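You operate a simulated robot arm through the tools that you are given. There is no shell and no other tool.

Carry out the task below with a simulated robot arm. There is one attempt and no reset: what you move stays moved.

TASK
Shut the laser down and move its pack to dock B of the charger.
Fine: its white knob on Lock and switch off before the pack comes out; charger on; height dial and other packs stay.

Only the result counts: the job must be done as asked and must still hold three seconds after the hand-in. Knocking over, shifting, dropping, spilling or breaking anything else fails it.

THE ROBOT
A 6-joint arm with a two-finger gripper, fixed in place. Base frame: the origin is on the floor under the middle of its stand, x ahead of it, y to its left, z up; the work surface is at about z = 900. Lengths are in mm, angles in degrees, forces in N, time in s.
It reaches about 1298 mm from its shoulder. Its first joint turns from -149.0 to 149.0 degrees. Payload 1.57 kg.
Tool frame: the origin (TCP) lies between the finger pads and is the grasp point; the fingertips stand 21 mm ahead of it; z points along the fingers, y is the line along which they close. The gripper opens to 70 mm; its body begins 50 mm behind the TCP.
Orientation is that of the tool frame in the base frame, as a unit quaternion [w, x, y, z]. With the fingers straight down and closing along the base's y, the tool's x points along the base's -x, its y along +y and its z along -z.

THE INTERFACE
- The arm moves only by the tool servo_tool. Its argument "commands" is a list of rows, each an object of numbers (a shift or turn left out is 0, a gripper value left out holds the last): "gripper": the finger opening in m, from 0 to 0.07; "tx", "ty", "tz": the shift along the base's x, y, z in m; "rx", "ry", "rz": the turn, a rotation vector about the base's x, y, z in degrees. In form: [{"gripper": .., "tx": .., "ty": .., "tz": .., "rx": .., "ry": .., "rz": ..}, ...]. A call has 1 to 20 rows; each row is the pose to reach, as a shift and turn from the pose commanded when the call began. A row lasts 0.2 s, in which the tool goes at most 50 mm and 8.6 degrees; a call with a longer step from one row to the next is refused whole, and so is a gripper value outside its range. A pose out of reach is approached as far as the arm can. The call stops where the force on the tool passes 40 N (or 10 N more than at its start, if that is more) or the arm is blocked; 0.2 s more then pass. Each finger travels about 64.8 mm/s and halts on what it meets, pressing with about 20 N; the grip force reading is that of the motor and also rises with nothing between the fingers. The clock runs only during rows and for 0.2 s after the last one: add rows that repeat a pose to give the fingers time. It gives the time, the measured TCP pose, the force on the tool (base axes), the opening and the grip force at its end, in the units of the frame above (readings bear some noise), with the torque about the TCP (base axes, N m) and any sound that the robot's microphone picked up.
- Cameras (640 x 400 px; columns grow to the right, rows downward): "scene" is fixed at [56.7, -667.6, 1531.2]; the picture's right is [0.08, -1.00, 0.00], its down [-0.69, -0.05, -0.72] and it looks along [0.72, 0.06, -0.70] (base axes); focal length 283 px, centre (320, 200). "wrist" rides on the gripper at [79, 4, -81] in the tool frame; the picture's right is [-0.05, 1.00, 0.00], its down [-0.67, -0.04, -0.74] and it looks along [-0.74, -0.04, 0.67] (tool axes); focal length 256 px, centre (320, 200). There is no depth. A picture from a camera that has moved, and an enlarged one, comes with that camera's place and axes in the base frame and with its lens. The place of the scene camera against the robot may be out by one fixed shift of up to 25 mm in any direction.
- camera(camera): a new picture of that camera. It takes no simulated time.
- move_column(by): slides the trunk up (or, below 0, down) by that many mm; the arm rides with it, the base frame stays. It gives what a move gives, with no picture.
- zoom(camera, box): a new picture of the part [left, top, right, bottom] of that camera's present view, enlarged. It takes no simulated time.
- close_job(): hands the job in; it is judged then, once.

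Nothing tells you positions but the pictures and the camera data. Unless the task says otherwise, let go and move clear before handing in.

The tools are called after "Request:" by a JSON object that holds its "method" and its "body". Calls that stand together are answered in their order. servo_tool: Moves the arm, as the interface text tells. Its arguments: {"type":"object","properties":{"commands":{"type":"array"}},"required":["commands"]} The other tools are called the same way: move_column (by) moves the trunk up or down; camera (camera) takes a picture; zoom (camera, box) takes an enlarged picture of a part of a camera's view; close_job () hands the job in.

At the start:

```text
time_s: 0.0
ee_pos: [695.2, -350.5, 1234.6]
tool_rot: [0.0, 0.0, 1.0, 0.0]
contact_force: [-0.4, 0.5, -0.5]
wrist_torque: [0.01, 0.0, -0.01]
width: 69.9
finger_force: 0.0
trunk travel left (down, up): [-915.0, 55.0]
```

scene: 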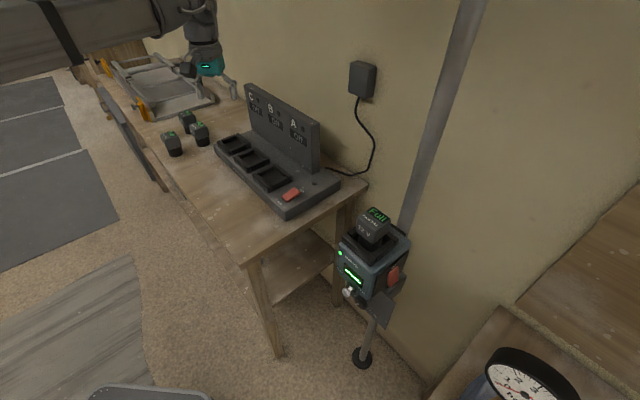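
wrist: 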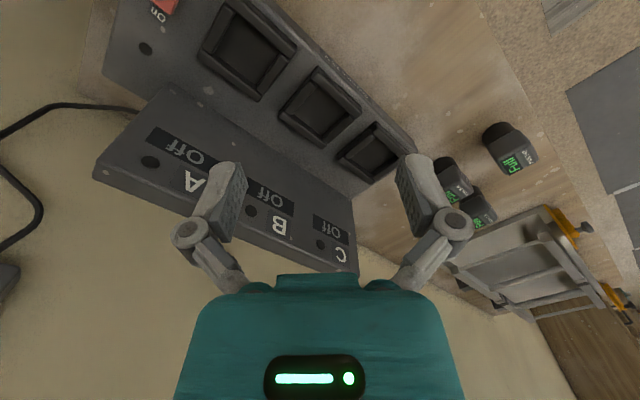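

I see the charger (docks C, B, A, left to right) on the bench and the laser on a pole to the right, with its pack on top showing "FULL". I'll zoom in on the laser and the charger before moving.

Request:
{"method": "zoom", "body": {"camera": "scene", "box": [310, 190, 440, 330]}}

Request:
{"method": "zoom", "body": {"camera": "scene", "box": [200, 70, 380, 220]}}

Request:
{"method": "zoom", "body": {"camera": "wrist", "box": [80, 0, 440, 280]}}

```text
2.86 times, centred on (375, 260) of scene
camera zoom: at [56.7, -667.6, 1531.2], right [0.08, -1.0, 0.0], down [-0.69, -0.05, -0.72], along [0.72, 0.06, -0.7], focal length 809 px, centre (163, 29)
```

zoom: 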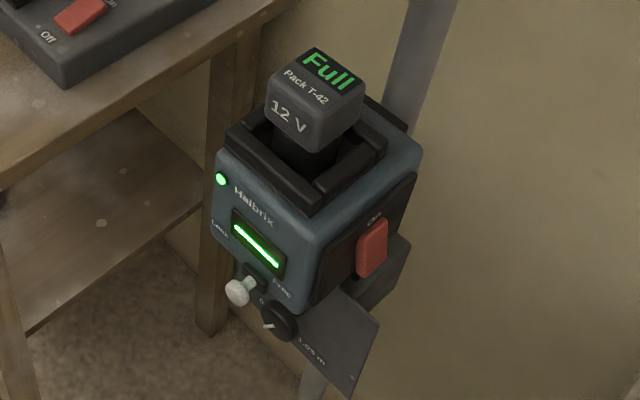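

```text
2.67 times, centred on (290, 145) of scene
camera zoom: at [56.7, -667.6, 1531.2], right [0.08, -1.0, 0.0], down [-0.69, -0.05, -0.72], along [0.72, 0.06, -0.7], focal length 755 px, centre (400, 347)
```

zoom: 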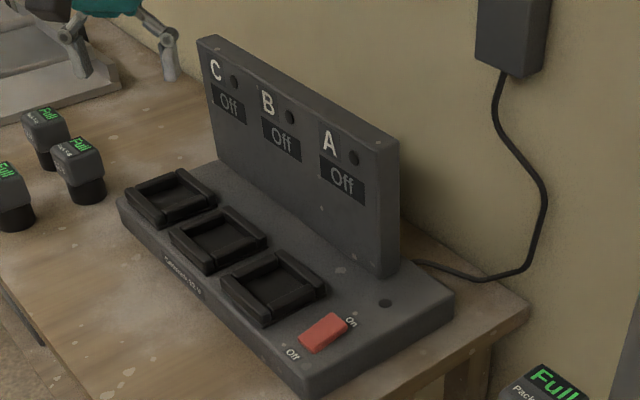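

```text
1.43 times, centred on (260, 140) of wrist
camera zoom: at [615.9, -346.8, 1315.3], right [0.05, 1.0, 0.0], down [0.67, -0.04, 0.74], along [0.74, -0.04, -0.67], focal length 366 px, centre (406, 286)
```

zoom: 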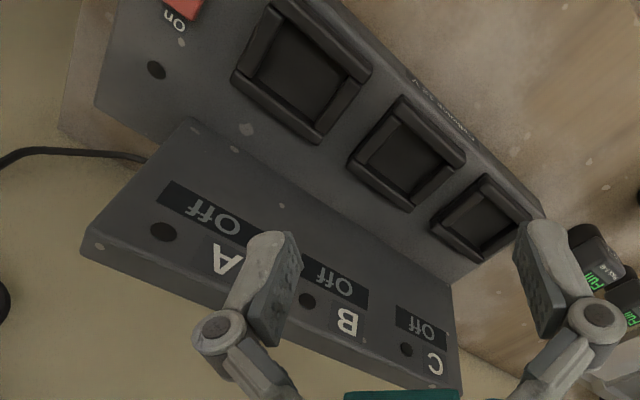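

The bench runs diagonally and the laser sits near (490, -770) at roughly z = 1000. The charger is off for now. I'll move the hand back and yaw it so the wrist camera faces the front of the laser.

Request:
{"method": "servo_tool", "body": {"commands": [{"tx": -0.0365, "ty": -0.021, "rz": -4.4, "gripper": 0.07}, {"tx": -0.073, "ty": -0.042, "rz": -8.8}, {"tx": -0.1095, "ty": -0.063, "rz": -13.2}, {"tx": -0.146, "ty": -0.084, "rz": -17.6}, {"tx": -0.1825, "ty": -0.105, "rz": -22}, {"tx": -0.219, "ty": -0.126, "rz": -26.4}, {"tx": -0.2555, "ty": -0.147, "rz": -30.8}, {"tx": -0.292, "ty": -0.168, "rz": -35.2}, {"tx": -0.3285, "ty": -0.189, "rz": -39.6}, {"tx": -0.365, "ty": -0.21, "rz": -44}, {"tx": -0.365, "ty": -0.21, "rz": -44}]}}

Request:
{"method": "camera", "body": {"camera": "wrist"}}

Request:
{"method": "camera", "body": {"camera": "scene"}}

```text
time_s: 2.4
ee_pos: [329.1, -561.7, 1234.1]
tool_rot: [0.0, 0.376, 0.927, 0.0]
contact_force: [-0.4, 0.2, -0.5]
wrist_torque: [0.01, 0.01, -0.01]
width: 69.9
finger_force: 0.1
out of reach, approached as far as the arm can: row 5, 6
trunk travel left (down, up): [-915.0, 55.0]
```

```text
taken
camera wrist: at [274.8, -503.1, 1315.3], right [0.73, 0.68, 0.0], down [0.45, -0.49, 0.74], along [0.51, -0.55, -0.67], focal length 256 px, centre (320, 200)
```

wrist: 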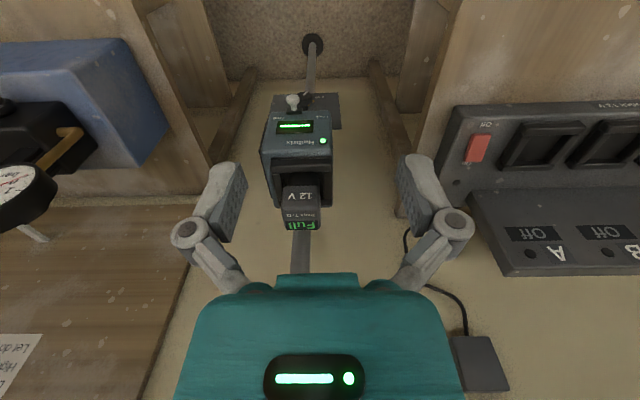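

```text
taken
```

scene: 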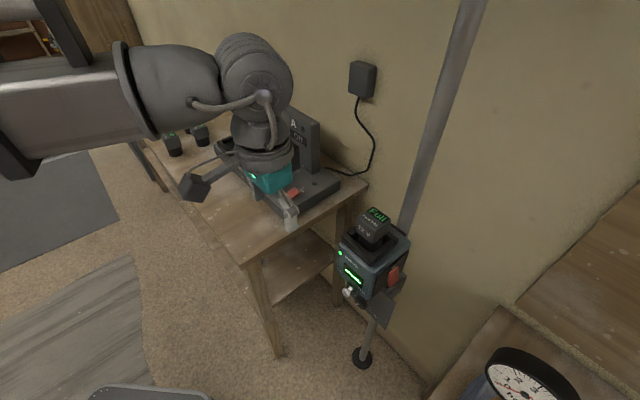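

The wrist view (upside down) shows the front of the laser clearly. I'll zoom in on the knob, switch and pack from here.

Request:
{"method": "zoom", "body": {"camera": "wrist", "box": [240, 80, 370, 240]}}

Request:
{"method": "zoom", "body": {"camera": "wrist", "box": [430, 90, 640, 290]}}

Request:
{"method": "zoom", "body": {"camera": "scene", "box": [325, 240, 415, 330]}}

```text
2.50 times, centred on (305, 160) of wrist
camera zoom: at [274.8, -503.1, 1315.3], right [0.73, 0.68, 0.0], down [0.45, -0.49, 0.74], along [0.51, -0.55, -0.67], focal length 640 px, centre (358, 300)
```

zoom: 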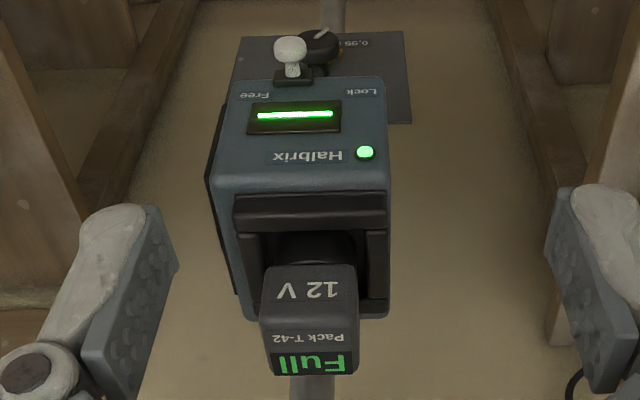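

```text
2.00 times, centred on (535, 190) of wrist
camera zoom: at [274.8, -503.1, 1315.3], right [0.73, 0.68, 0.0], down [0.45, -0.49, 0.74], along [0.51, -0.55, -0.67], focal length 512 px, centre (-110, 220)
```

zoom: 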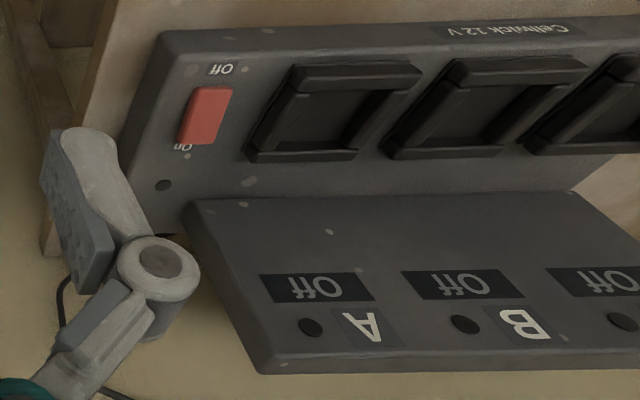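

```text
4.44 times, centred on (370, 285) of scene
camera zoom: at [56.7, -667.6, 1531.2], right [0.08, -1.0, 0.0], down [-0.69, -0.05, -0.72], along [0.72, 0.06, -0.7], focal length 1258 px, centre (98, -178)
```

zoom: 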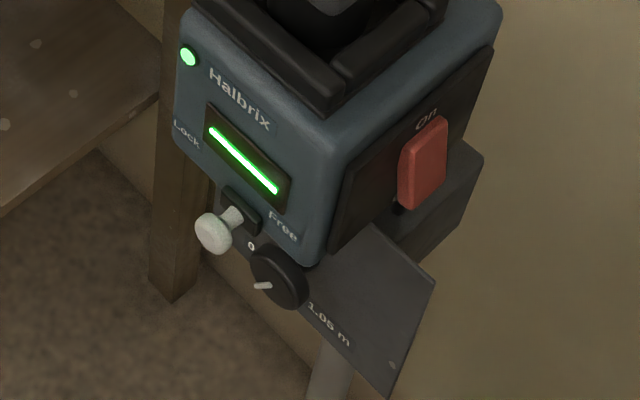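

The pack's top is around z ≈ 1090 and the knob is low on the front face, around z ≈ 890. I'll lower the camera and pitch it for a more level look at the front face.

Request:
{"method": "servo_tool", "body": {"commands": [{"tx": -0.0066, "ty": -0.002, "tz": -0.039, "rx": -3.05, "ry": -3.14}, {"tx": -0.0132, "ty": -0.004, "tz": -0.078, "rx": -6.1, "ry": -6.28}, {"tx": -0.02, "ty": -0.006, "tz": -0.116, "rx": -9.15, "ry": -9.41}, {"tx": -0.0265, "ty": -0.008, "tz": -0.155, "rx": -12.2, "ry": -12.55}, {"tx": -0.033, "ty": -0.01, "tz": -0.194, "rx": -15.25, "ry": -15.69}, {"tx": -0.04, "ty": -0.012, "tz": -0.232, "rx": -18.3, "ry": -18.83}, {"tx": -0.0465, "ty": -0.014, "tz": -0.271, "rx": -21.35, "ry": -21.96}, {"tx": -0.053, "ty": -0.016, "tz": -0.31, "rx": -24.4, "ry": -25.1}, {"tx": -0.053, "ty": -0.016, "tz": -0.31, "rx": -24.4, "ry": -25.1}]}}

Request:
{"method": "camera", "body": {"camera": "wrist"}}

Request:
{"method": "camera", "body": {"camera": "scene"}}

```text
time_s: 4.4
ee_pos: [270.7, -570.8, 1268.4]
tool_rot: [0.28, 0.357, 0.884, -0.114]
contact_force: [0.5, 0.2, 0.3]
wrist_torque: [-0.02, -0.01, 0.04]
width: 70.3
finger_force: 0.0
out of reach, approached as far as the arm can: row 1, 2, 3, 4, 5, 6, 7, 8, 9
trunk travel left (down, up): [-915.0, 55.0]
```

```text
taken
camera wrist: at [193.8, -490.4, 1289.0], right [0.73, 0.69, 0.03], down [0.06, -0.11, 0.99], along [0.69, -0.72, -0.12], focal length 256 px, centre (320, 200)
```

wrist: 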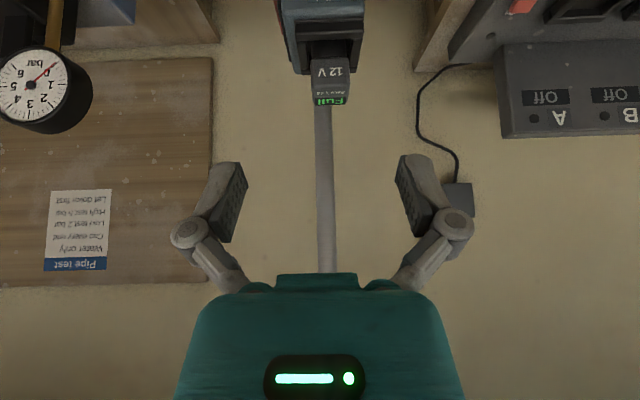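

```text
taken
```

scene: 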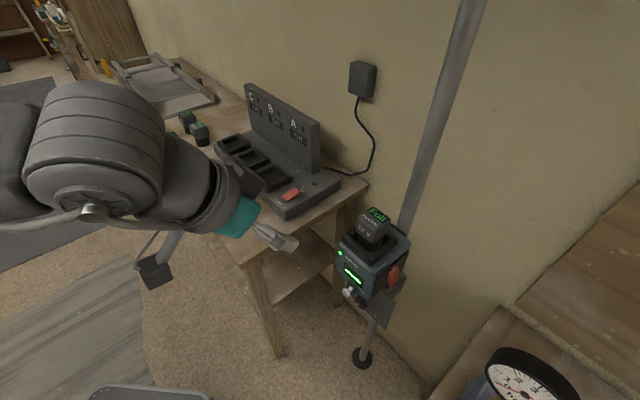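

The arm can't get lower with the trunk this high, so I'll bring the trunk down. The hand is over open floor in front of the bench edge, so the way down should be clear.

Request:
{"method": "move_column", "body": {"by": -200}}

Request:
{"method": "camera", "body": {"camera": "scene"}}

Request:
{"method": "camera", "body": {"camera": "wrist"}}

```text
time_s: 6.6
ee_pos: [271.6, -571.4, 1067.8]
tool_rot: [0.278, 0.358, 0.884, -0.113]
contact_force: [0.7, 0.1, -0.2]
wrist_torque: [0.0, 0.03, -0.04]
width: 69.9
finger_force: 0.1
trunk travel left (down, up): [-715.0, 255.0]
```

```text
taken
```

scene: 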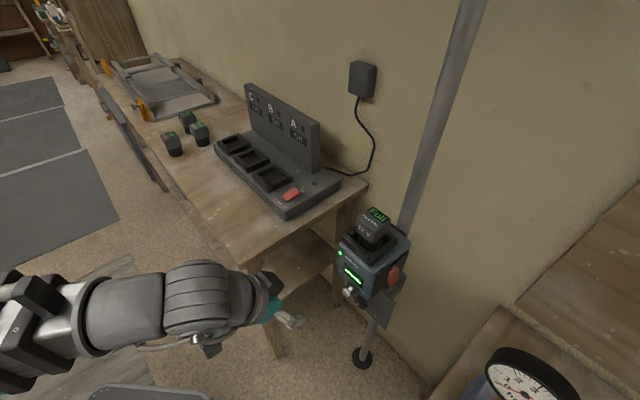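

```text
taken
camera wrist: at [194.0, -491.0, 1088.9], right [0.73, 0.69, 0.03], down [0.06, -0.11, 0.99], along [0.69, -0.72, -0.12], focal length 256 px, centre (320, 200)
```

wrist: 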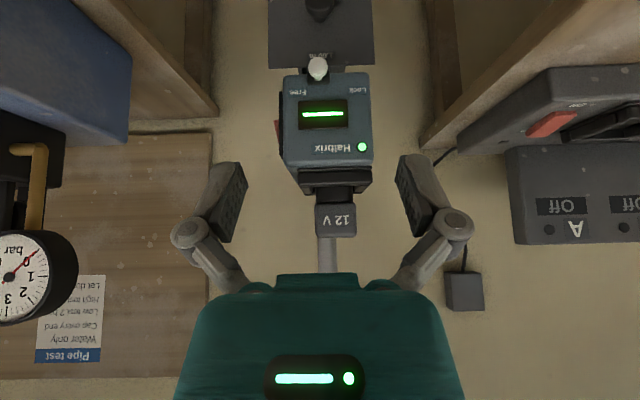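

From two wrist views the knob comes out at about (383, -685, 907) and the pack's front top edge at about (440, -722, 1091). I'll zoom in for detail.

Request:
{"method": "zoom", "body": {"camera": "wrist", "box": [255, 0, 385, 100]}}

Request:
{"method": "zoom", "body": {"camera": "wrist", "box": [255, 60, 415, 250]}}

Request:
{"method": "zoom", "body": {"camera": "wrist", "box": [440, 50, 640, 250]}}

```text
4.00 times, centred on (320, 50) of wrist
camera zoom: at [194.0, -491.0, 1088.9], right [0.73, 0.69, 0.03], down [0.06, -0.11, 0.99], along [0.69, -0.72, -0.12], focal length 1024 px, centre (320, 800)
```

zoom: 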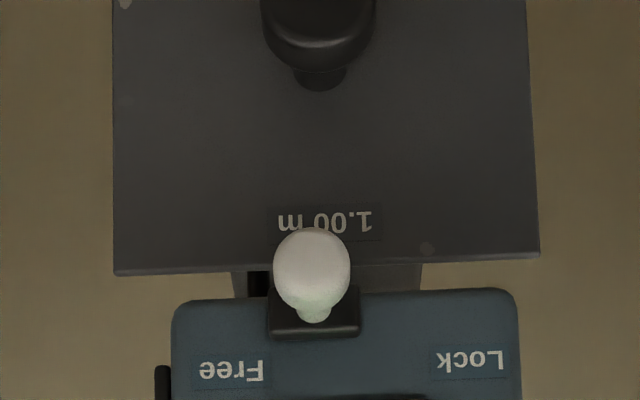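

```text
2.11 times, centred on (335, 155) of wrist
camera zoom: at [194.0, -491.0, 1088.9], right [0.73, 0.69, 0.03], down [0.06, -0.11, 0.99], along [0.69, -0.72, -0.12], focal length 539 px, centre (288, 295)
```

zoom: 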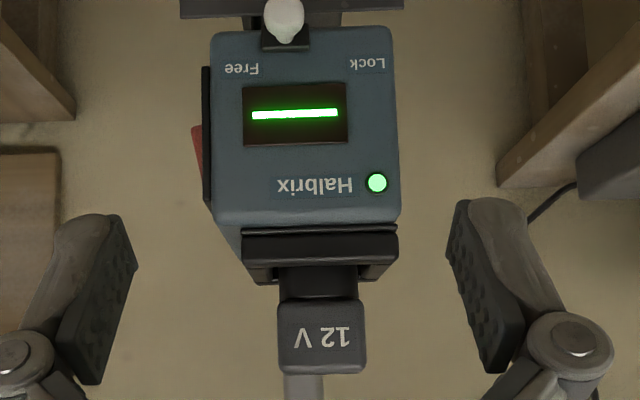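

```text
2.00 times, centred on (540, 150) of wrist
camera zoom: at [194.0, -491.0, 1088.9], right [0.73, 0.69, 0.03], down [0.06, -0.11, 0.99], along [0.69, -0.72, -0.12], focal length 512 px, centre (-120, 300)
```

zoom: 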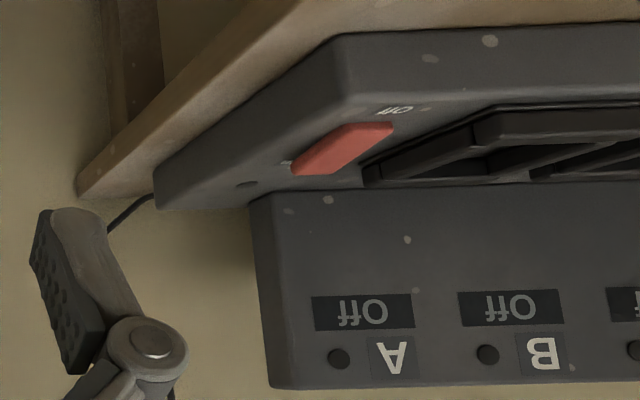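

The knob's stalk sticks straight out from a small black base at the bottom of the front face, with "Free" on the viewer's right and "Lock" on the left. I'll lower the trunk and move in closer to see how the knob moves.

Request:
{"method": "move_column", "body": {"by": -160}}

Request:
{"method": "servo_tool", "body": {"commands": [{"tx": 0.014, "ty": -0.012}, {"tx": 0.03, "ty": -0.027}, {"tx": 0.045, "ty": -0.04}, {"tx": 0.045, "ty": -0.04}]}}

Request:
{"method": "camera", "body": {"camera": "wrist"}}

Request:
{"method": "camera", "body": {"camera": "scene"}}

```text
time_s: 8.4
ee_pos: [270.7, -571.4, 908.2]
tool_rot: [0.278, 0.358, 0.884, -0.113]
contact_force: [-0.4, -0.3, -0.5]
wrist_torque: [0.0, -0.01, -0.01]
width: 69.9
finger_force: 0.1
trunk travel left (down, up): [-555.0, 415.0]
```

```text
time_s: 9.4
ee_pos: [316.0, -611.8, 908.3]
tool_rot: [0.28, 0.358, 0.883, -0.114]
contact_force: [0.3, -0.2, -0.4]
wrist_torque: [-0.01, 0.02, 0.0]
width: 70.2
finger_force: 0.0
trunk travel left (down, up): [-555.0, 415.0]
```

```text
taken
camera wrist: at [238.5, -531.7, 928.8], right [0.73, 0.69, 0.03], down [0.06, -0.11, 0.99], along [0.69, -0.72, -0.12], focal length 256 px, centre (320, 200)
```

wrist: 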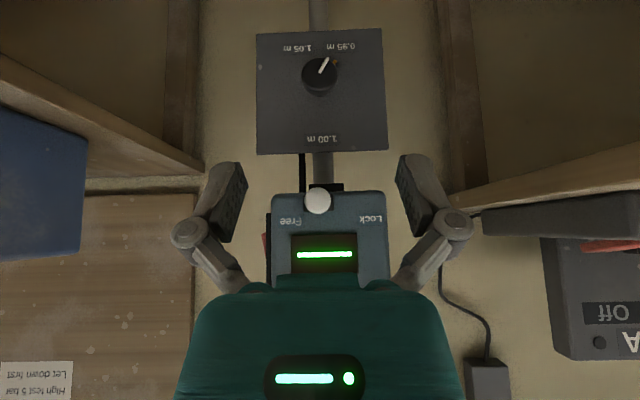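

```text
taken
```

scene: 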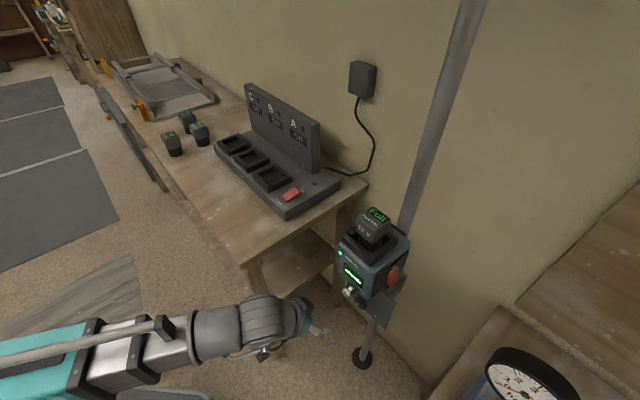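

Request:
{"method": "zoom", "body": {"camera": "wrist", "box": [250, 150, 400, 250]}}

Request:
{"method": "zoom", "body": {"camera": "wrist", "box": [240, 20, 400, 160]}}

```text
4.00 times, centred on (325, 200) of wrist
camera zoom: at [238.5, -531.7, 928.8], right [0.73, 0.69, 0.03], down [0.06, -0.11, 0.99], along [0.69, -0.72, -0.12], focal length 1024 px, centre (300, 200)
```

zoom: 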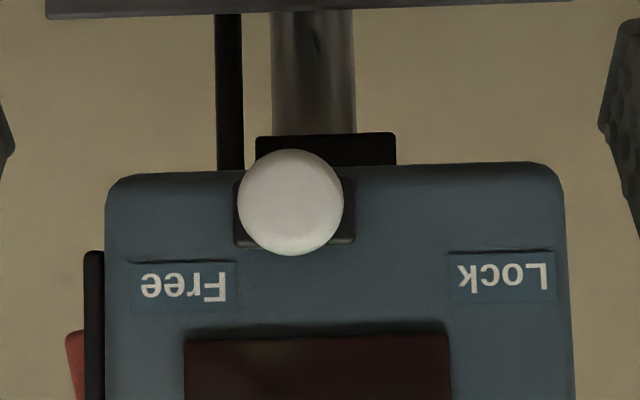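

```text
2.86 times, centred on (320, 90) of wrist
camera zoom: at [238.5, -531.7, 928.8], right [0.73, 0.69, 0.03], down [0.06, -0.11, 0.99], along [0.69, -0.72, -0.12], focal length 731 px, centre (320, 514)
```

zoom: 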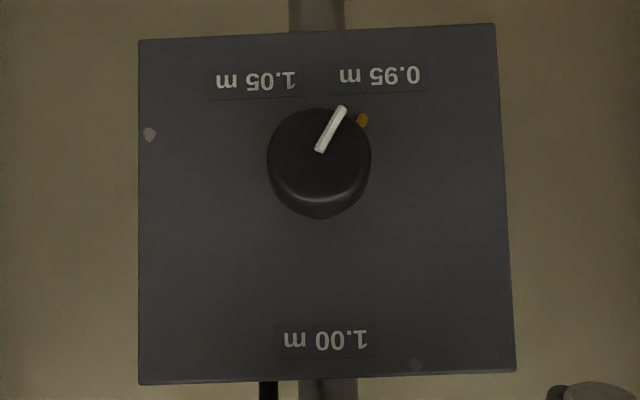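

The front face lies on a plane at 45° and the ball stands about 24 mm proud of it, offset to the Free side. I take it to slide about 20 mm toward Lock. I'll tilt the hand more level and bring the open fingers up on either side of the ball.

Request:
{"method": "servo_tool", "body": {"commands": [{"tx": 0.006, "ty": -0.0078, "tz": -0.0005, "rx": -4.4, "ry": -4.4}, {"tx": 0.012, "ty": -0.0155, "tz": -0.001, "rx": -8.8, "ry": -8.8}, {"tx": 0.018, "ty": -0.023, "tz": -0.0015, "rx": -13.2, "ry": -13.2}, {"tx": 0.0241, "ty": -0.031, "tz": -0.002, "rx": -17.7, "ry": -17.7}, {"tx": 0.0241, "ty": -0.031, "tz": -0.002, "rx": -17.7, "ry": -17.7}]}}

Request:
{"method": "camera", "body": {"camera": "wrist"}}

Request:
{"method": "camera", "body": {"camera": "scene"}}

```text
time_s: 10.6
ee_pos: [341.0, -641.7, 967.1]
tool_rot: [0.462, 0.324, 0.803, -0.192]
contact_force: [0.3, 0.8, -0.7]
wrist_torque: [0.02, 0.03, 0.0]
width: 69.9
finger_force: 0.2
out of reach, approached as far as the arm can: row 1, 2, 3, 4, 5
trunk travel left (down, up): [-555.0, 415.0]
```

```text
taken
camera wrist: at [264.4, -563.6, 939.1], right [0.72, 0.7, 0.04], down [-0.24, 0.2, 0.95], along [0.66, -0.69, 0.31], focal length 256 px, centre (320, 200)
```

wrist: 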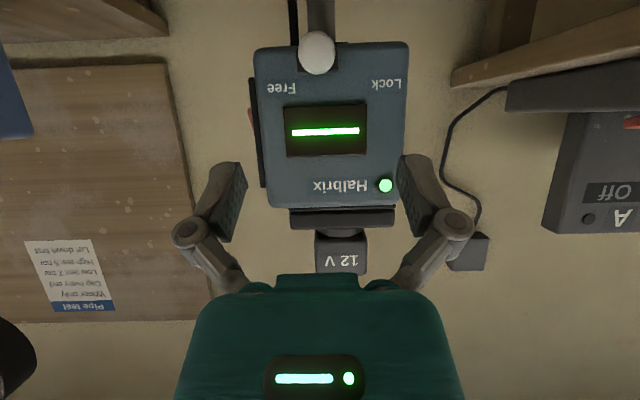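

```text
taken
```

scene: 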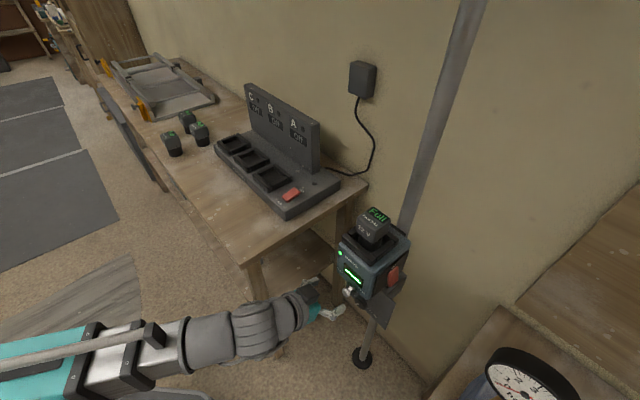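

The arm hit its height limit again, so I'll drop the trunk 62 mm to put the fingers level with the ball at z ≈ 904.

Request:
{"method": "move_column", "body": {"by": -62}}

Request:
{"method": "camera", "body": {"camera": "wrist"}}

```text
time_s: 11.6
ee_pos: [339.5, -642.4, 906.6]
tool_rot: [0.462, 0.323, 0.804, -0.191]
contact_force: [0.7, 0.1, -0.7]
wrist_torque: [0.01, -0.01, -0.01]
width: 70.1
finger_force: 0.0
trunk travel left (down, up): [-493.0, 477.0]
```

```text
taken
camera wrist: at [264.3, -563.4, 877.1], right [0.72, 0.7, 0.04], down [-0.24, 0.2, 0.95], along [0.66, -0.69, 0.31], focal length 256 px, centre (320, 200)
```

wrist: 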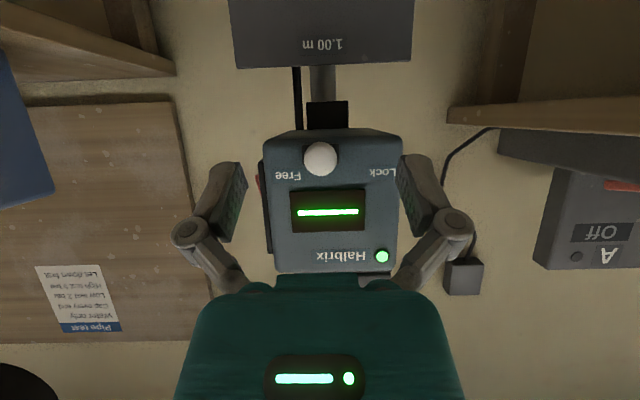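

The ball is centred between the open fingers. I'll go straight in along the face normal.

Request:
{"method": "servo_tool", "body": {"commands": [{"tx": 0.008, "ty": -0.008}, {"tx": 0.016, "ty": -0.016}, {"tx": 0.024, "ty": -0.024}, {"tx": 0.034, "ty": -0.034}, {"tx": 0.034, "ty": -0.034}]}}

Request:
{"method": "camera", "body": {"camera": "wrist"}}

Request:
{"method": "zoom", "body": {"camera": "scene", "box": [290, 230, 410, 340]}}

```text
time_s: 12.8
ee_pos: [375.0, -677.7, 905.8]
tool_rot: [0.462, 0.323, 0.804, -0.191]
contact_force: [-0.3, 0.1, -0.4]
wrist_torque: [0.01, -0.02, 0.0]
width: 70.0
finger_force: 0.1
trunk travel left (down, up): [-493.0, 477.0]
```

```text
taken
camera wrist: at [299.5, -598.5, 877.1], right [0.71, 0.7, 0.04], down [-0.24, 0.2, 0.95], along [0.66, -0.69, 0.31], focal length 256 px, centre (320, 200)
```

wrist: 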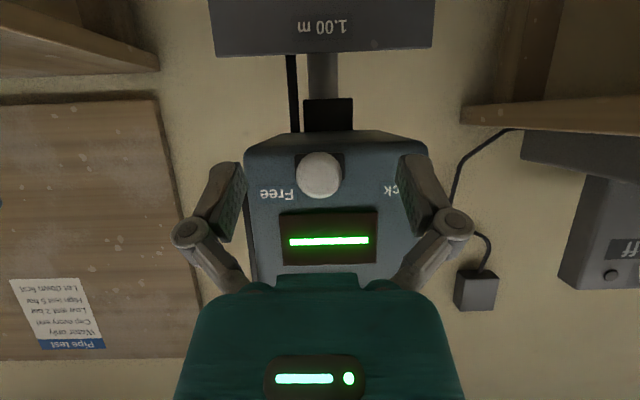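

```text
3.64 times, centred on (350, 285) of scene
camera zoom: at [56.7, -667.6, 1531.2], right [0.08, -1.0, 0.0], down [-0.69, -0.05, -0.72], along [0.72, 0.06, -0.7], focal length 1029 px, centre (211, -109)
```

zoom: 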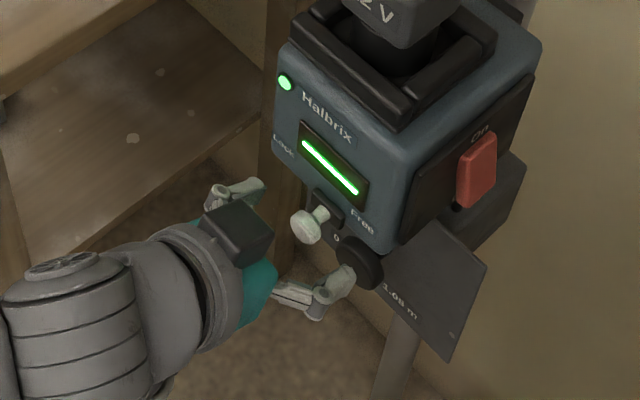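

The ball is between the fingers. I'll narrow them to just clear it, then move slowly toward Lock and watch the force.

Request:
{"method": "servo_tool", "body": {"commands": [{"gripper": 0.028}, {"gripper": 0.028}, {"gripper": 0.028}, {"gripper": 0.028}]}}

Request:
{"method": "camera", "body": {"camera": "wrist"}}

```text
time_s: 13.8
ee_pos: [376.6, -677.7, 906.4]
tool_rot: [0.462, 0.324, 0.803, -0.192]
contact_force: [-0.3, -0.2, 0.7]
wrist_torque: [0.01, -0.03, -0.02]
width: 27.9
finger_force: 0.0
trunk travel left (down, up): [-493.0, 477.0]
```

```text
taken
camera wrist: at [299.3, -598.5, 877.1], right [0.72, 0.7, 0.04], down [-0.24, 0.2, 0.95], along [0.66, -0.69, 0.31], focal length 256 px, centre (320, 200)
```

wrist: 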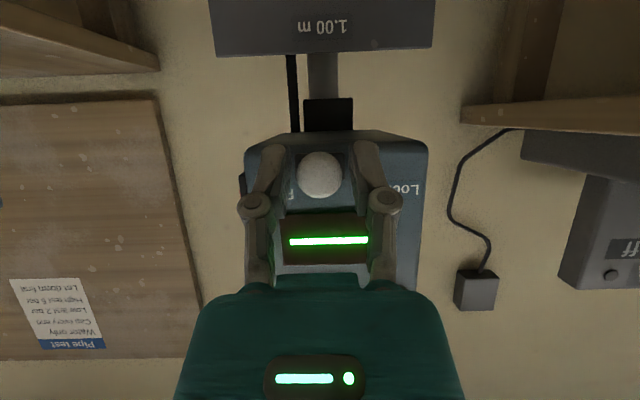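

Now I'll push toward Lock in small steps.

Request:
{"method": "servo_tool", "body": {"commands": [{"tx": 0.0014, "ty": 0.0014}, {"tx": 0.0028, "ty": 0.0028}, {"tx": 0.0042, "ty": 0.0042}, {"tx": 0.0057, "ty": 0.0057}, {"tx": 0.0071, "ty": 0.0071}, {"tx": 0.0085, "ty": 0.0085}]}}

Request:
{"method": "camera", "body": {"camera": "wrist"}}

```text
time_s: 15.2
ee_pos: [381.8, -667.9, 904.5]
tool_rot: [0.462, 0.324, 0.803, -0.192]
contact_force: [-0.3, -0.3, 0.5]
wrist_torque: [0.02, -0.01, -0.04]
width: 28.3
finger_force: 0.2
trunk travel left (down, up): [-493.0, 477.0]
```

```text
taken
camera wrist: at [306.1, -589.0, 877.0], right [0.72, 0.7, 0.04], down [-0.24, 0.2, 0.95], along [0.66, -0.69, 0.31], focal length 256 px, centre (320, 200)
```

wrist: 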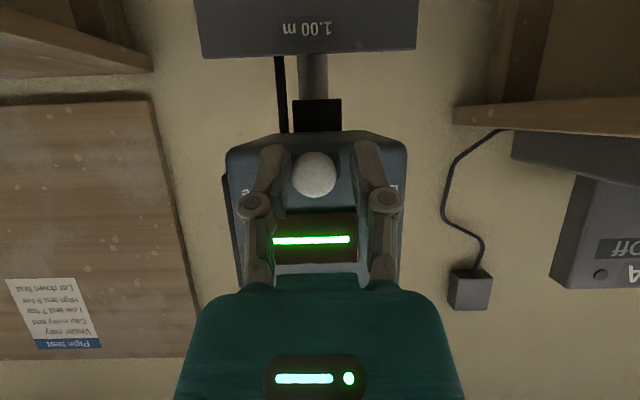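

The knob is sliding along the face with almost no force. I'll continue to the Lock end.

Request:
{"method": "servo_tool", "body": {"commands": [{"tx": 0.0014, "ty": 0.0014}, {"tx": 0.0028, "ty": 0.0028}, {"tx": 0.0042, "ty": 0.0042}, {"tx": 0.0057, "ty": 0.0057}, {"tx": 0.0071, "ty": 0.0071}, {"tx": 0.0085, "ty": 0.0085}]}}

Request:
{"method": "camera", "body": {"camera": "wrist"}}

```text
time_s: 16.6
ee_pos: [393.1, -659.5, 905.1]
tool_rot: [0.462, 0.324, 0.803, -0.192]
contact_force: [-0.3, 0.3, -0.1]
wrist_torque: [-0.01, 0.0, -0.01]
width: 28.0
finger_force: 0.1
trunk travel left (down, up): [-493.0, 477.0]
```

```text
taken
camera wrist: at [316.0, -580.5, 877.1], right [0.72, 0.7, 0.04], down [-0.24, 0.2, 0.95], along [0.66, -0.69, 0.31], focal length 256 px, centre (320, 200)
```

wrist: 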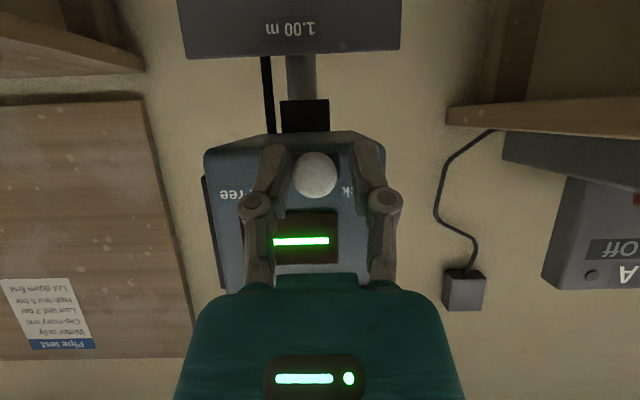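

Request:
{"method": "servo_tool", "body": {"commands": [{"tx": 0.0011, "ty": 0.0011}, {"tx": 0.0021, "ty": 0.0021}, {"tx": 0.0032, "ty": 0.0032}, {"tx": 0.0042, "ty": 0.0042}]}}

Request:
{"method": "zoom", "body": {"camera": "wrist", "box": [190, 100, 420, 260]}}

```text
time_s: 17.6
ee_pos: [395.3, -656.2, 904.7]
tool_rot: [0.462, 0.324, 0.803, -0.192]
contact_force: [-4.5, -11.2, 0.8]
wrist_torque: [-0.02, 0.03, -0.06]
width: 34.7
finger_force: 4.7
trunk travel left (down, up): [-493.0, 477.0]
```

```text
2.50 times, centred on (305, 180) of wrist
camera zoom: at [319.6, -576.9, 876.8], right [0.72, 0.7, 0.04], down [-0.24, 0.2, 0.95], along [0.65, -0.69, 0.31], focal length 640 px, centre (358, 250)
```

zoom: 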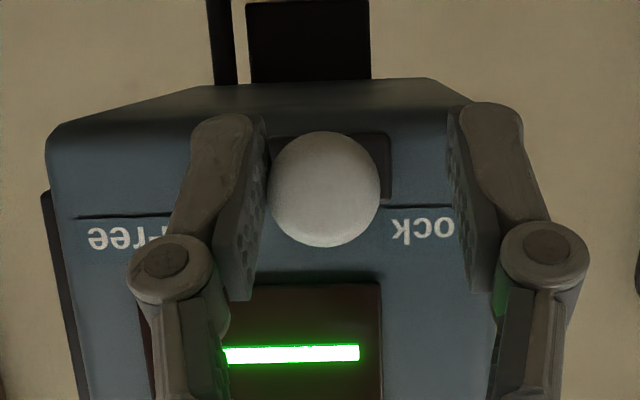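

The knob has reached the Lock end stop, with about 12 N on the finger. I'll open the fingers to release it, back straight out and check that it stays.

Request:
{"method": "servo_tool", "body": {"commands": [{"gripper": 0.06, "tx": -0.002, "ty": -0.002}, {"gripper": 0.06, "tx": -0.003, "ty": -0.003}, {"gripper": 0.06, "tx": -0.003, "ty": -0.003}, {"tx": -0.023, "ty": 0.017}, {"tx": -0.043, "ty": 0.037}, {"tx": -0.063, "ty": 0.057}, {"tx": -0.083, "ty": 0.077}, {"tx": -0.083, "ty": 0.077}]}}

Request:
{"method": "camera", "body": {"camera": "wrist"}}

Request:
{"method": "zoom", "body": {"camera": "scene", "box": [325, 200, 425, 330]}}

```text
time_s: 19.4
ee_pos: [312.1, -578.7, 904.9]
tool_rot: [0.462, 0.324, 0.803, -0.192]
contact_force: [-0.6, 0.1, -0.1]
wrist_torque: [0.01, 0.0, -0.02]
width: 60.0
finger_force: 0.1
trunk travel left (down, up): [-493.0, 477.0]
```

```text
taken
camera wrist: at [237.2, -498.8, 877.2], right [0.71, 0.7, 0.04], down [-0.24, 0.2, 0.95], along [0.66, -0.69, 0.31], focal length 256 px, centre (320, 200)
```

wrist: 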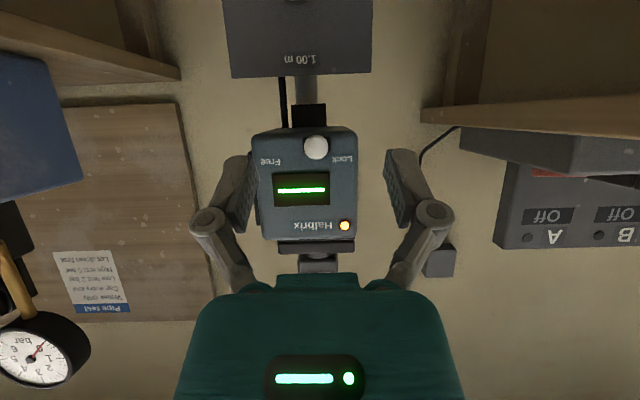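

```text
3.08 times, centred on (375, 265) of scene
camera zoom: at [56.7, -667.6, 1531.2], right [0.08, -1.0, 0.0], down [-0.69, -0.05, -0.72], along [0.72, 0.06, -0.7], focal length 871 px, centre (151, 0)
```

zoom: 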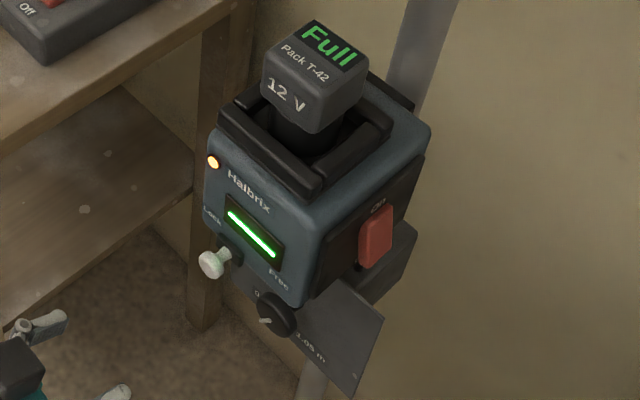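

The laser's indicator turned from green to amber, so Lock is registered. Next is the red switch on the laser's right side, and I'll look at it closely first.

Request:
{"method": "zoom", "body": {"camera": "scene", "box": [372, 245, 422, 295]}}

Request:
{"method": "zoom", "body": {"camera": "wrist", "box": [230, 110, 380, 280]}}

```text
8.00 times, centred on (397, 270) of scene
camera zoom: at [56.7, -667.6, 1531.2], right [0.08, -1.0, 0.0], down [-0.69, -0.05, -0.72], along [0.72, 0.06, -0.7], focal length 2264 px, centre (-296, -360)
```

zoom: 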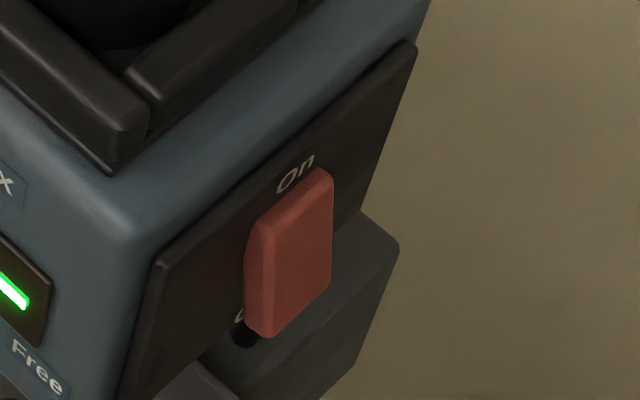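

```text
2.35 times, centred on (305, 195) of wrist
camera zoom: at [237.2, -498.8, 877.2], right [0.71, 0.7, 0.04], down [-0.24, 0.2, 0.95], along [0.66, -0.69, 0.31], focal length 602 px, centre (355, 212)
```

zoom: 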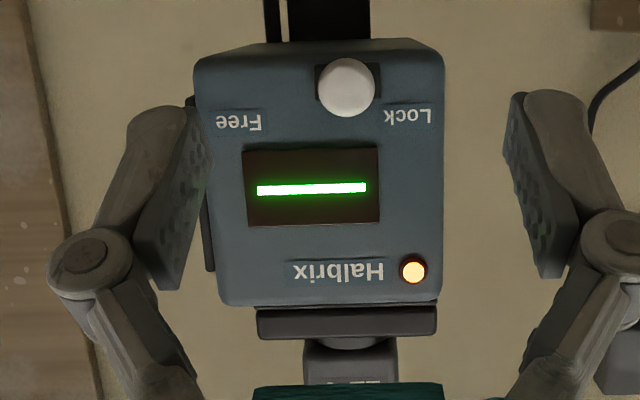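

The switch has On at the top and Off at the bottom, so I need to press its lower end inward. There's a gauge on the neighbouring bench near (160, -888, 1127), so I'll keep the wrist well clear of it. First I'll straighten the hand and move it to the front right of the laser.

Request:
{"method": "servo_tool", "body": {"commands": [{"tx": -0.0107, "ty": -0.0125, "tz": 0.013, "rx": 5.3, "ry": 5.3, "gripper": 0.0}, {"tx": -0.0215, "ty": -0.025, "tz": 0.026, "rx": 10.6, "ry": 10.6}, {"tx": -0.032, "ty": -0.0375, "tz": 0.039, "rx": 15.9, "ry": 15.9}, {"tx": -0.043, "ty": -0.05, "tz": 0.0525, "rx": 21.2, "ry": 21.2}, {"tx": -0.0536, "ty": -0.0624, "tz": 0.0656, "rx": 26.5, "ry": 26.5}, {"tx": -0.064, "ty": -0.075, "tz": 0.079, "rx": 31.8, "ry": 31.8}, {"tx": -0.075, "ty": -0.0873, "tz": 0.092, "rx": 37.1, "ry": 37.1}, {"tx": -0.0858, "ty": -0.0998, "tz": 0.105, "rx": 42.4, "ry": 42.4}, {"tx": -0.0858, "ty": -0.0998, "tz": 0.105, "rx": 42.4, "ry": 42.4}]}}

Request:
{"method": "camera", "body": {"camera": "scene"}}

Request:
{"method": "camera", "body": {"camera": "wrist"}}

```text
time_s: 21.4
ee_pos: [223.4, -674.8, 811.7]
tool_rot: [0.001, 0.376, 0.927, 0.005]
contact_force: [-0.7, 0.0, 1.3]
wrist_torque: [0.03, 0.02, 0.01]
width: 0.1
finger_force: 19.9
out of reach, approached as far as the arm can: row 1, 2, 3, 4, 5, 6, 7, 8, 9
trunk travel left (down, up): [-493.0, 477.0]
```

```text
taken
```

scene: 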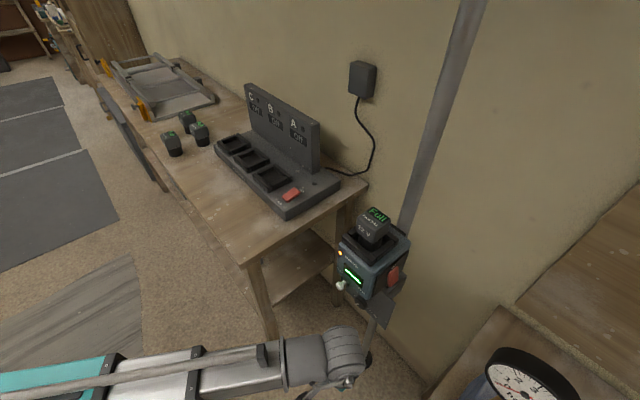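

```text
taken
camera wrist: at [167.6, -617.0, 893.4], right [0.73, 0.68, 0.01], down [0.45, -0.5, 0.74], along [0.51, -0.54, -0.67], focal length 256 px, centre (320, 200)
```

wrist: 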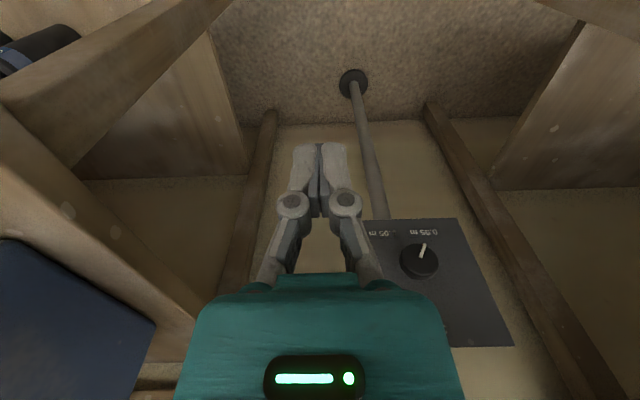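

The arm itself keeps its wrist height, so height comes from the trunk. The hand is now too low, so I'll raise the trunk to bring the fingers to z ≈ 1010.

Request:
{"method": "move_column", "body": {"by": 198}}

Request:
{"method": "camera", "body": {"camera": "wrist"}}

Request:
{"method": "camera", "body": {"camera": "scene"}}

```text
time_s: 23.6
ee_pos: [222.6, -674.4, 1011.2]
tool_rot: [0.001, 0.376, 0.927, 0.004]
contact_force: [0.2, 0.7, 0.6]
wrist_torque: [-0.04, -0.01, 0.01]
width: 0.0
finger_force: 20.4
trunk travel left (down, up): [-691.0, 279.0]
```

```text
taken
camera wrist: at [167.8, -617.1, 1091.3], right [0.73, 0.68, 0.01], down [0.45, -0.49, 0.74], along [0.51, -0.54, -0.67], focal length 256 px, centre (320, 200)
```

wrist: 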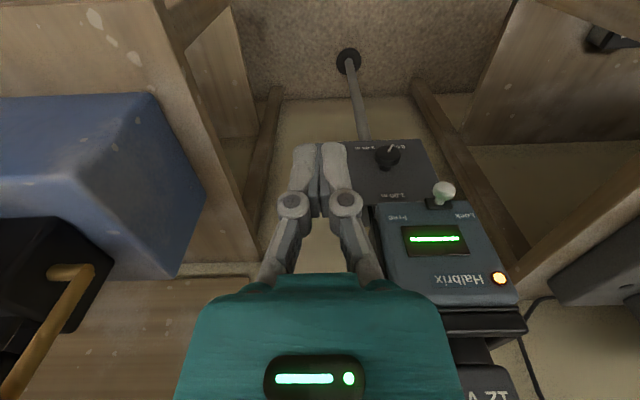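

```text
taken
```

scene: 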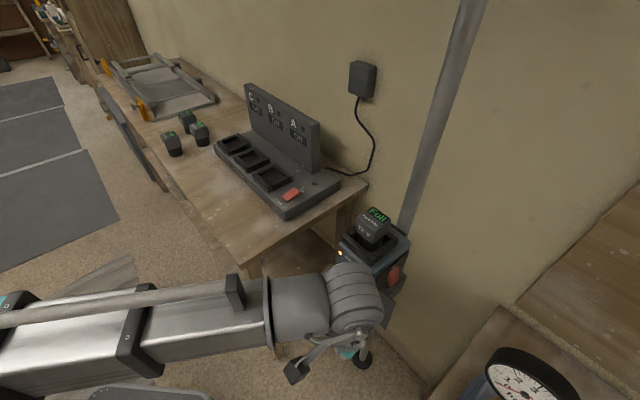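

I'll move forward along the laser's right side, staying clear of both the tank and the laser, with a small sideways tilt so the camera sees the switch.

Request:
{"method": "servo_tool", "body": {"commands": [{"tx": 0.019, "ty": -0.0202, "rx": 1.8, "ry": -1.8}, {"tx": 0.038, "ty": -0.0404, "rx": 3.5, "ry": -3.5}, {"tx": 0.0567, "ty": -0.0606, "rx": 5.3, "ry": -5.3}, {"tx": 0.0755, "ty": -0.0807, "rx": 7.1, "ry": -7.1}, {"tx": 0.0944, "ty": -0.101, "rx": 8.8, "ry": -8.8}, {"tx": 0.1133, "ty": -0.1211, "rx": 10.6, "ry": -10.6}, {"tx": 0.1133, "ty": -0.1211, "rx": 10.6, "ry": -10.6}]}}

Request:
{"method": "camera", "body": {"camera": "wrist"}}

Request:
{"method": "camera", "body": {"camera": "scene"}}

```text
time_s: 25.2
ee_pos: [333.8, -796.1, 1016.2]
tool_rot: [0.052, 0.372, 0.918, 0.124]
contact_force: [-0.3, 0.0, -0.9]
wrist_torque: [-0.01, 0.03, 0.0]
width: 0.0
finger_force: 19.6
out of reach, approached as far as the arm can: row 6, 7
trunk travel left (down, up): [-691.0, 279.0]
```

```text
taken
camera wrist: at [263.9, -752.8, 1095.9], right [0.71, 0.65, 0.27], down [0.31, -0.63, 0.71], along [0.63, -0.42, -0.65], focal length 256 px, centre (320, 200)
```

wrist: 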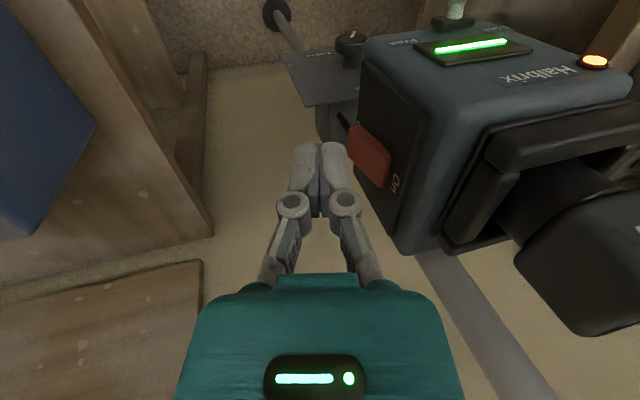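

```text
taken
```

scene: 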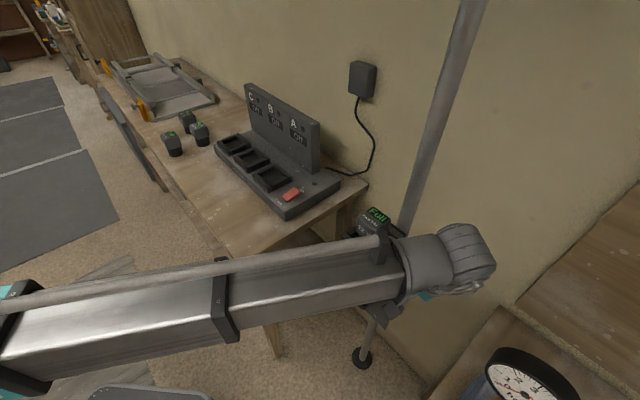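

The switch is now clearly visible. I'll zoom in to judge its geometry.

Request:
{"method": "zoom", "body": {"camera": "wrist", "box": [290, 70, 450, 250]}}

```text
2.22 times, centred on (370, 160) of wrist
camera zoom: at [263.9, -752.8, 1095.9], right [0.71, 0.65, 0.27], down [0.31, -0.63, 0.71], along [0.63, -0.42, -0.65], focal length 569 px, centre (209, 289)
```

zoom: 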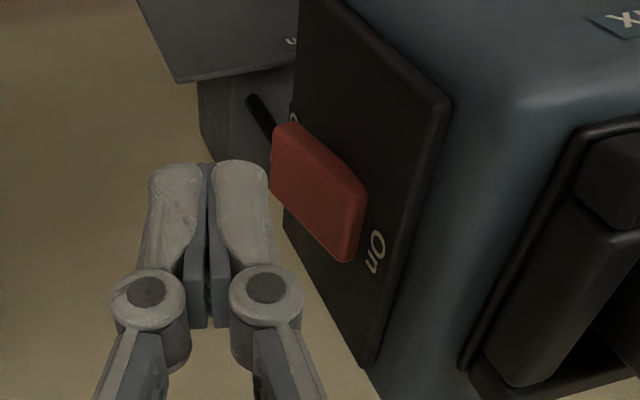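

The lower end of the rocker is around z ≈ 940, F ≈ 825, where F is distance along the wall-facing direction. I'll tilt the hand a bit more, shift it alongside and lower the trunk so the closed fingertips face that end.

Request:
{"method": "servo_tool", "body": {"commands": [{"tx": 0.0075, "ty": -0.0095, "rx": 3.5, "ry": -3.5}, {"tx": 0.015, "ty": -0.019, "rx": 7.1, "ry": -7.1}, {"tx": 0.015, "ty": -0.019, "rx": 7.1, "ry": -7.1}]}}

Request:
{"method": "move_column", "body": {"by": -60}}

Request:
{"method": "camera", "body": {"camera": "wrist"}}

Request:
{"method": "camera", "body": {"camera": "scene"}}

```text
time_s: 26.0
ee_pos: [347.5, -813.8, 1027.7]
tool_rot: [0.087, 0.366, 0.904, 0.203]
contact_force: [0.0, 0.3, 0.4]
wrist_torque: [0.01, 0.03, 0.01]
width: 0.0
finger_force: 20.0
out of reach, approached as far as the arm can: row 1, 2, 3
trunk travel left (down, up): [-691.0, 279.0]
```

```text
time_s: 27.0
ee_pos: [348.0, -815.2, 967.7]
tool_rot: [0.087, 0.366, 0.904, 0.203]
contact_force: [-0.8, -0.3, -0.1]
wrist_torque: [0.01, -0.01, -0.02]
width: 0.0
finger_force: 20.6
trunk travel left (down, up): [-631.0, 339.0]
```

```text
taken
camera wrist: at [268.7, -782.1, 1042.9], right [0.67, 0.61, 0.43], down [0.23, -0.71, 0.66], along [0.71, -0.34, -0.61], focal length 256 px, centre (320, 200)
```

wrist: 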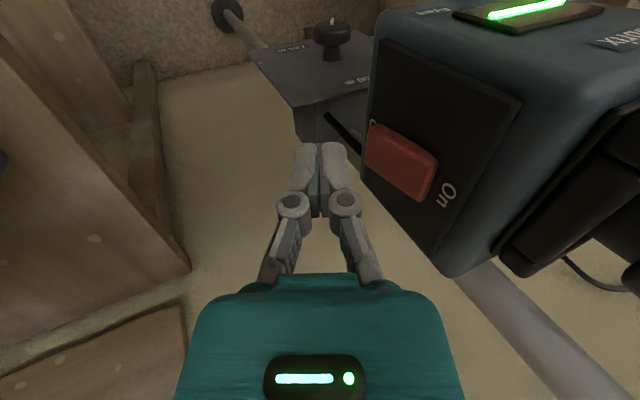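

```text
taken
```

scene: 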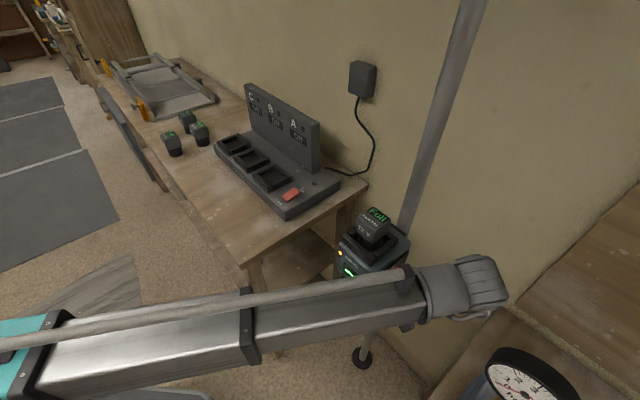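

Two views put the rocker's lower end at about z ≈ 935, U ≈ -281 (U being the sideways coordinate). I'll lower another 14 mm, line up, and approach without touching yet.

Request:
{"method": "move_column", "body": {"by": -14}}

Request:
{"method": "servo_tool", "body": {"commands": [{"tx": 0.0064, "ty": -0.0064}, {"tx": 0.0064, "ty": -0.0064}, {"tx": 0.0134, "ty": 0.0006}, {"tx": 0.0205, "ty": 0.0077}, {"tx": 0.0205, "ty": 0.0077}]}}

Request:
{"method": "camera", "body": {"camera": "wrist"}}

```text
time_s: 27.6
ee_pos: [346.8, -815.0, 954.5]
tool_rot: [0.086, 0.366, 0.904, 0.203]
contact_force: [-0.3, 0.2, 0.2]
wrist_torque: [0.01, 0.04, 0.01]
width: 0.0
finger_force: 20.1
trunk travel left (down, up): [-617.0, 353.0]
```

```text
time_s: 28.8
ee_pos: [369.0, -808.1, 954.4]
tool_rot: [0.086, 0.366, 0.904, 0.204]
contact_force: [-1.6, 0.3, 0.1]
wrist_torque: [0.02, 0.01, 0.03]
width: 0.0
finger_force: 20.0
trunk travel left (down, up): [-617.0, 353.0]
```

```text
taken
camera wrist: at [290.0, -775.0, 1028.8], right [0.67, 0.61, 0.43], down [0.23, -0.71, 0.66], along [0.71, -0.34, -0.61], focal length 256 px, centre (320, 200)
```

wrist: 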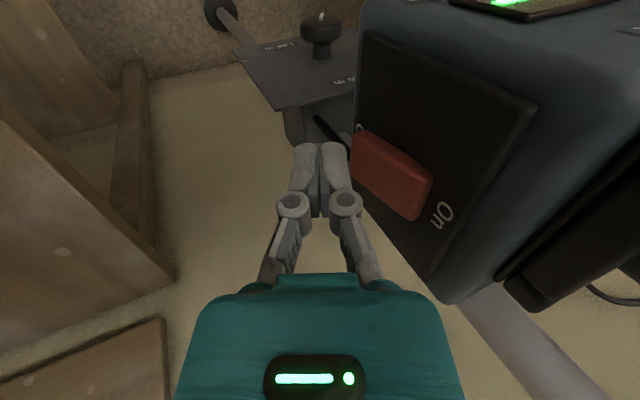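

The fingertip is a few millimetres from the rocker's lower end. Now I'll press inward in small steps.

Request:
{"method": "servo_tool", "body": {"commands": [{"tx": 0.0014, "ty": 0.0014}, {"tx": 0.0028, "ty": 0.0028}, {"tx": 0.0042, "ty": 0.0042}, {"tx": 0.0057, "ty": 0.0057}, {"tx": 0.0071, "ty": 0.0071}, {"tx": 0.0085, "ty": 0.0085}]}}

Request:
{"method": "camera", "body": {"camera": "wrist"}}

```text
time_s: 30.2
ee_pos: [377.5, -800.1, 954.4]
tool_rot: [0.086, 0.365, 0.904, 0.203]
contact_force: [0.0, 0.4, 0.4]
wrist_torque: [-0.03, 0.04, -0.03]
width: 0.0
finger_force: 19.7
trunk travel left (down, up): [-617.0, 353.0]
```

```text
taken
camera wrist: at [298.2, -766.4, 1028.8], right [0.67, 0.61, 0.43], down [0.23, -0.71, 0.66], along [0.71, -0.34, -0.61], focal length 256 px, centre (320, 200)
```

wrist: 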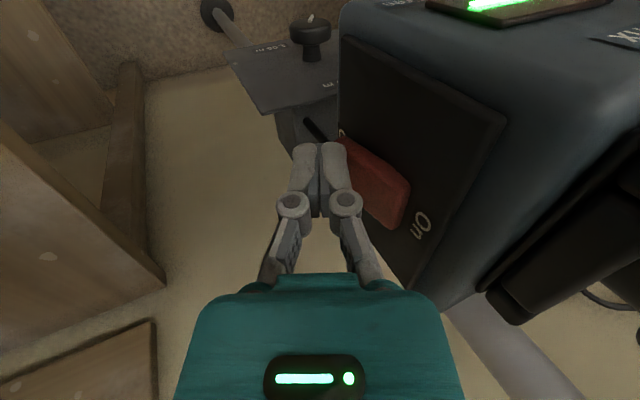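

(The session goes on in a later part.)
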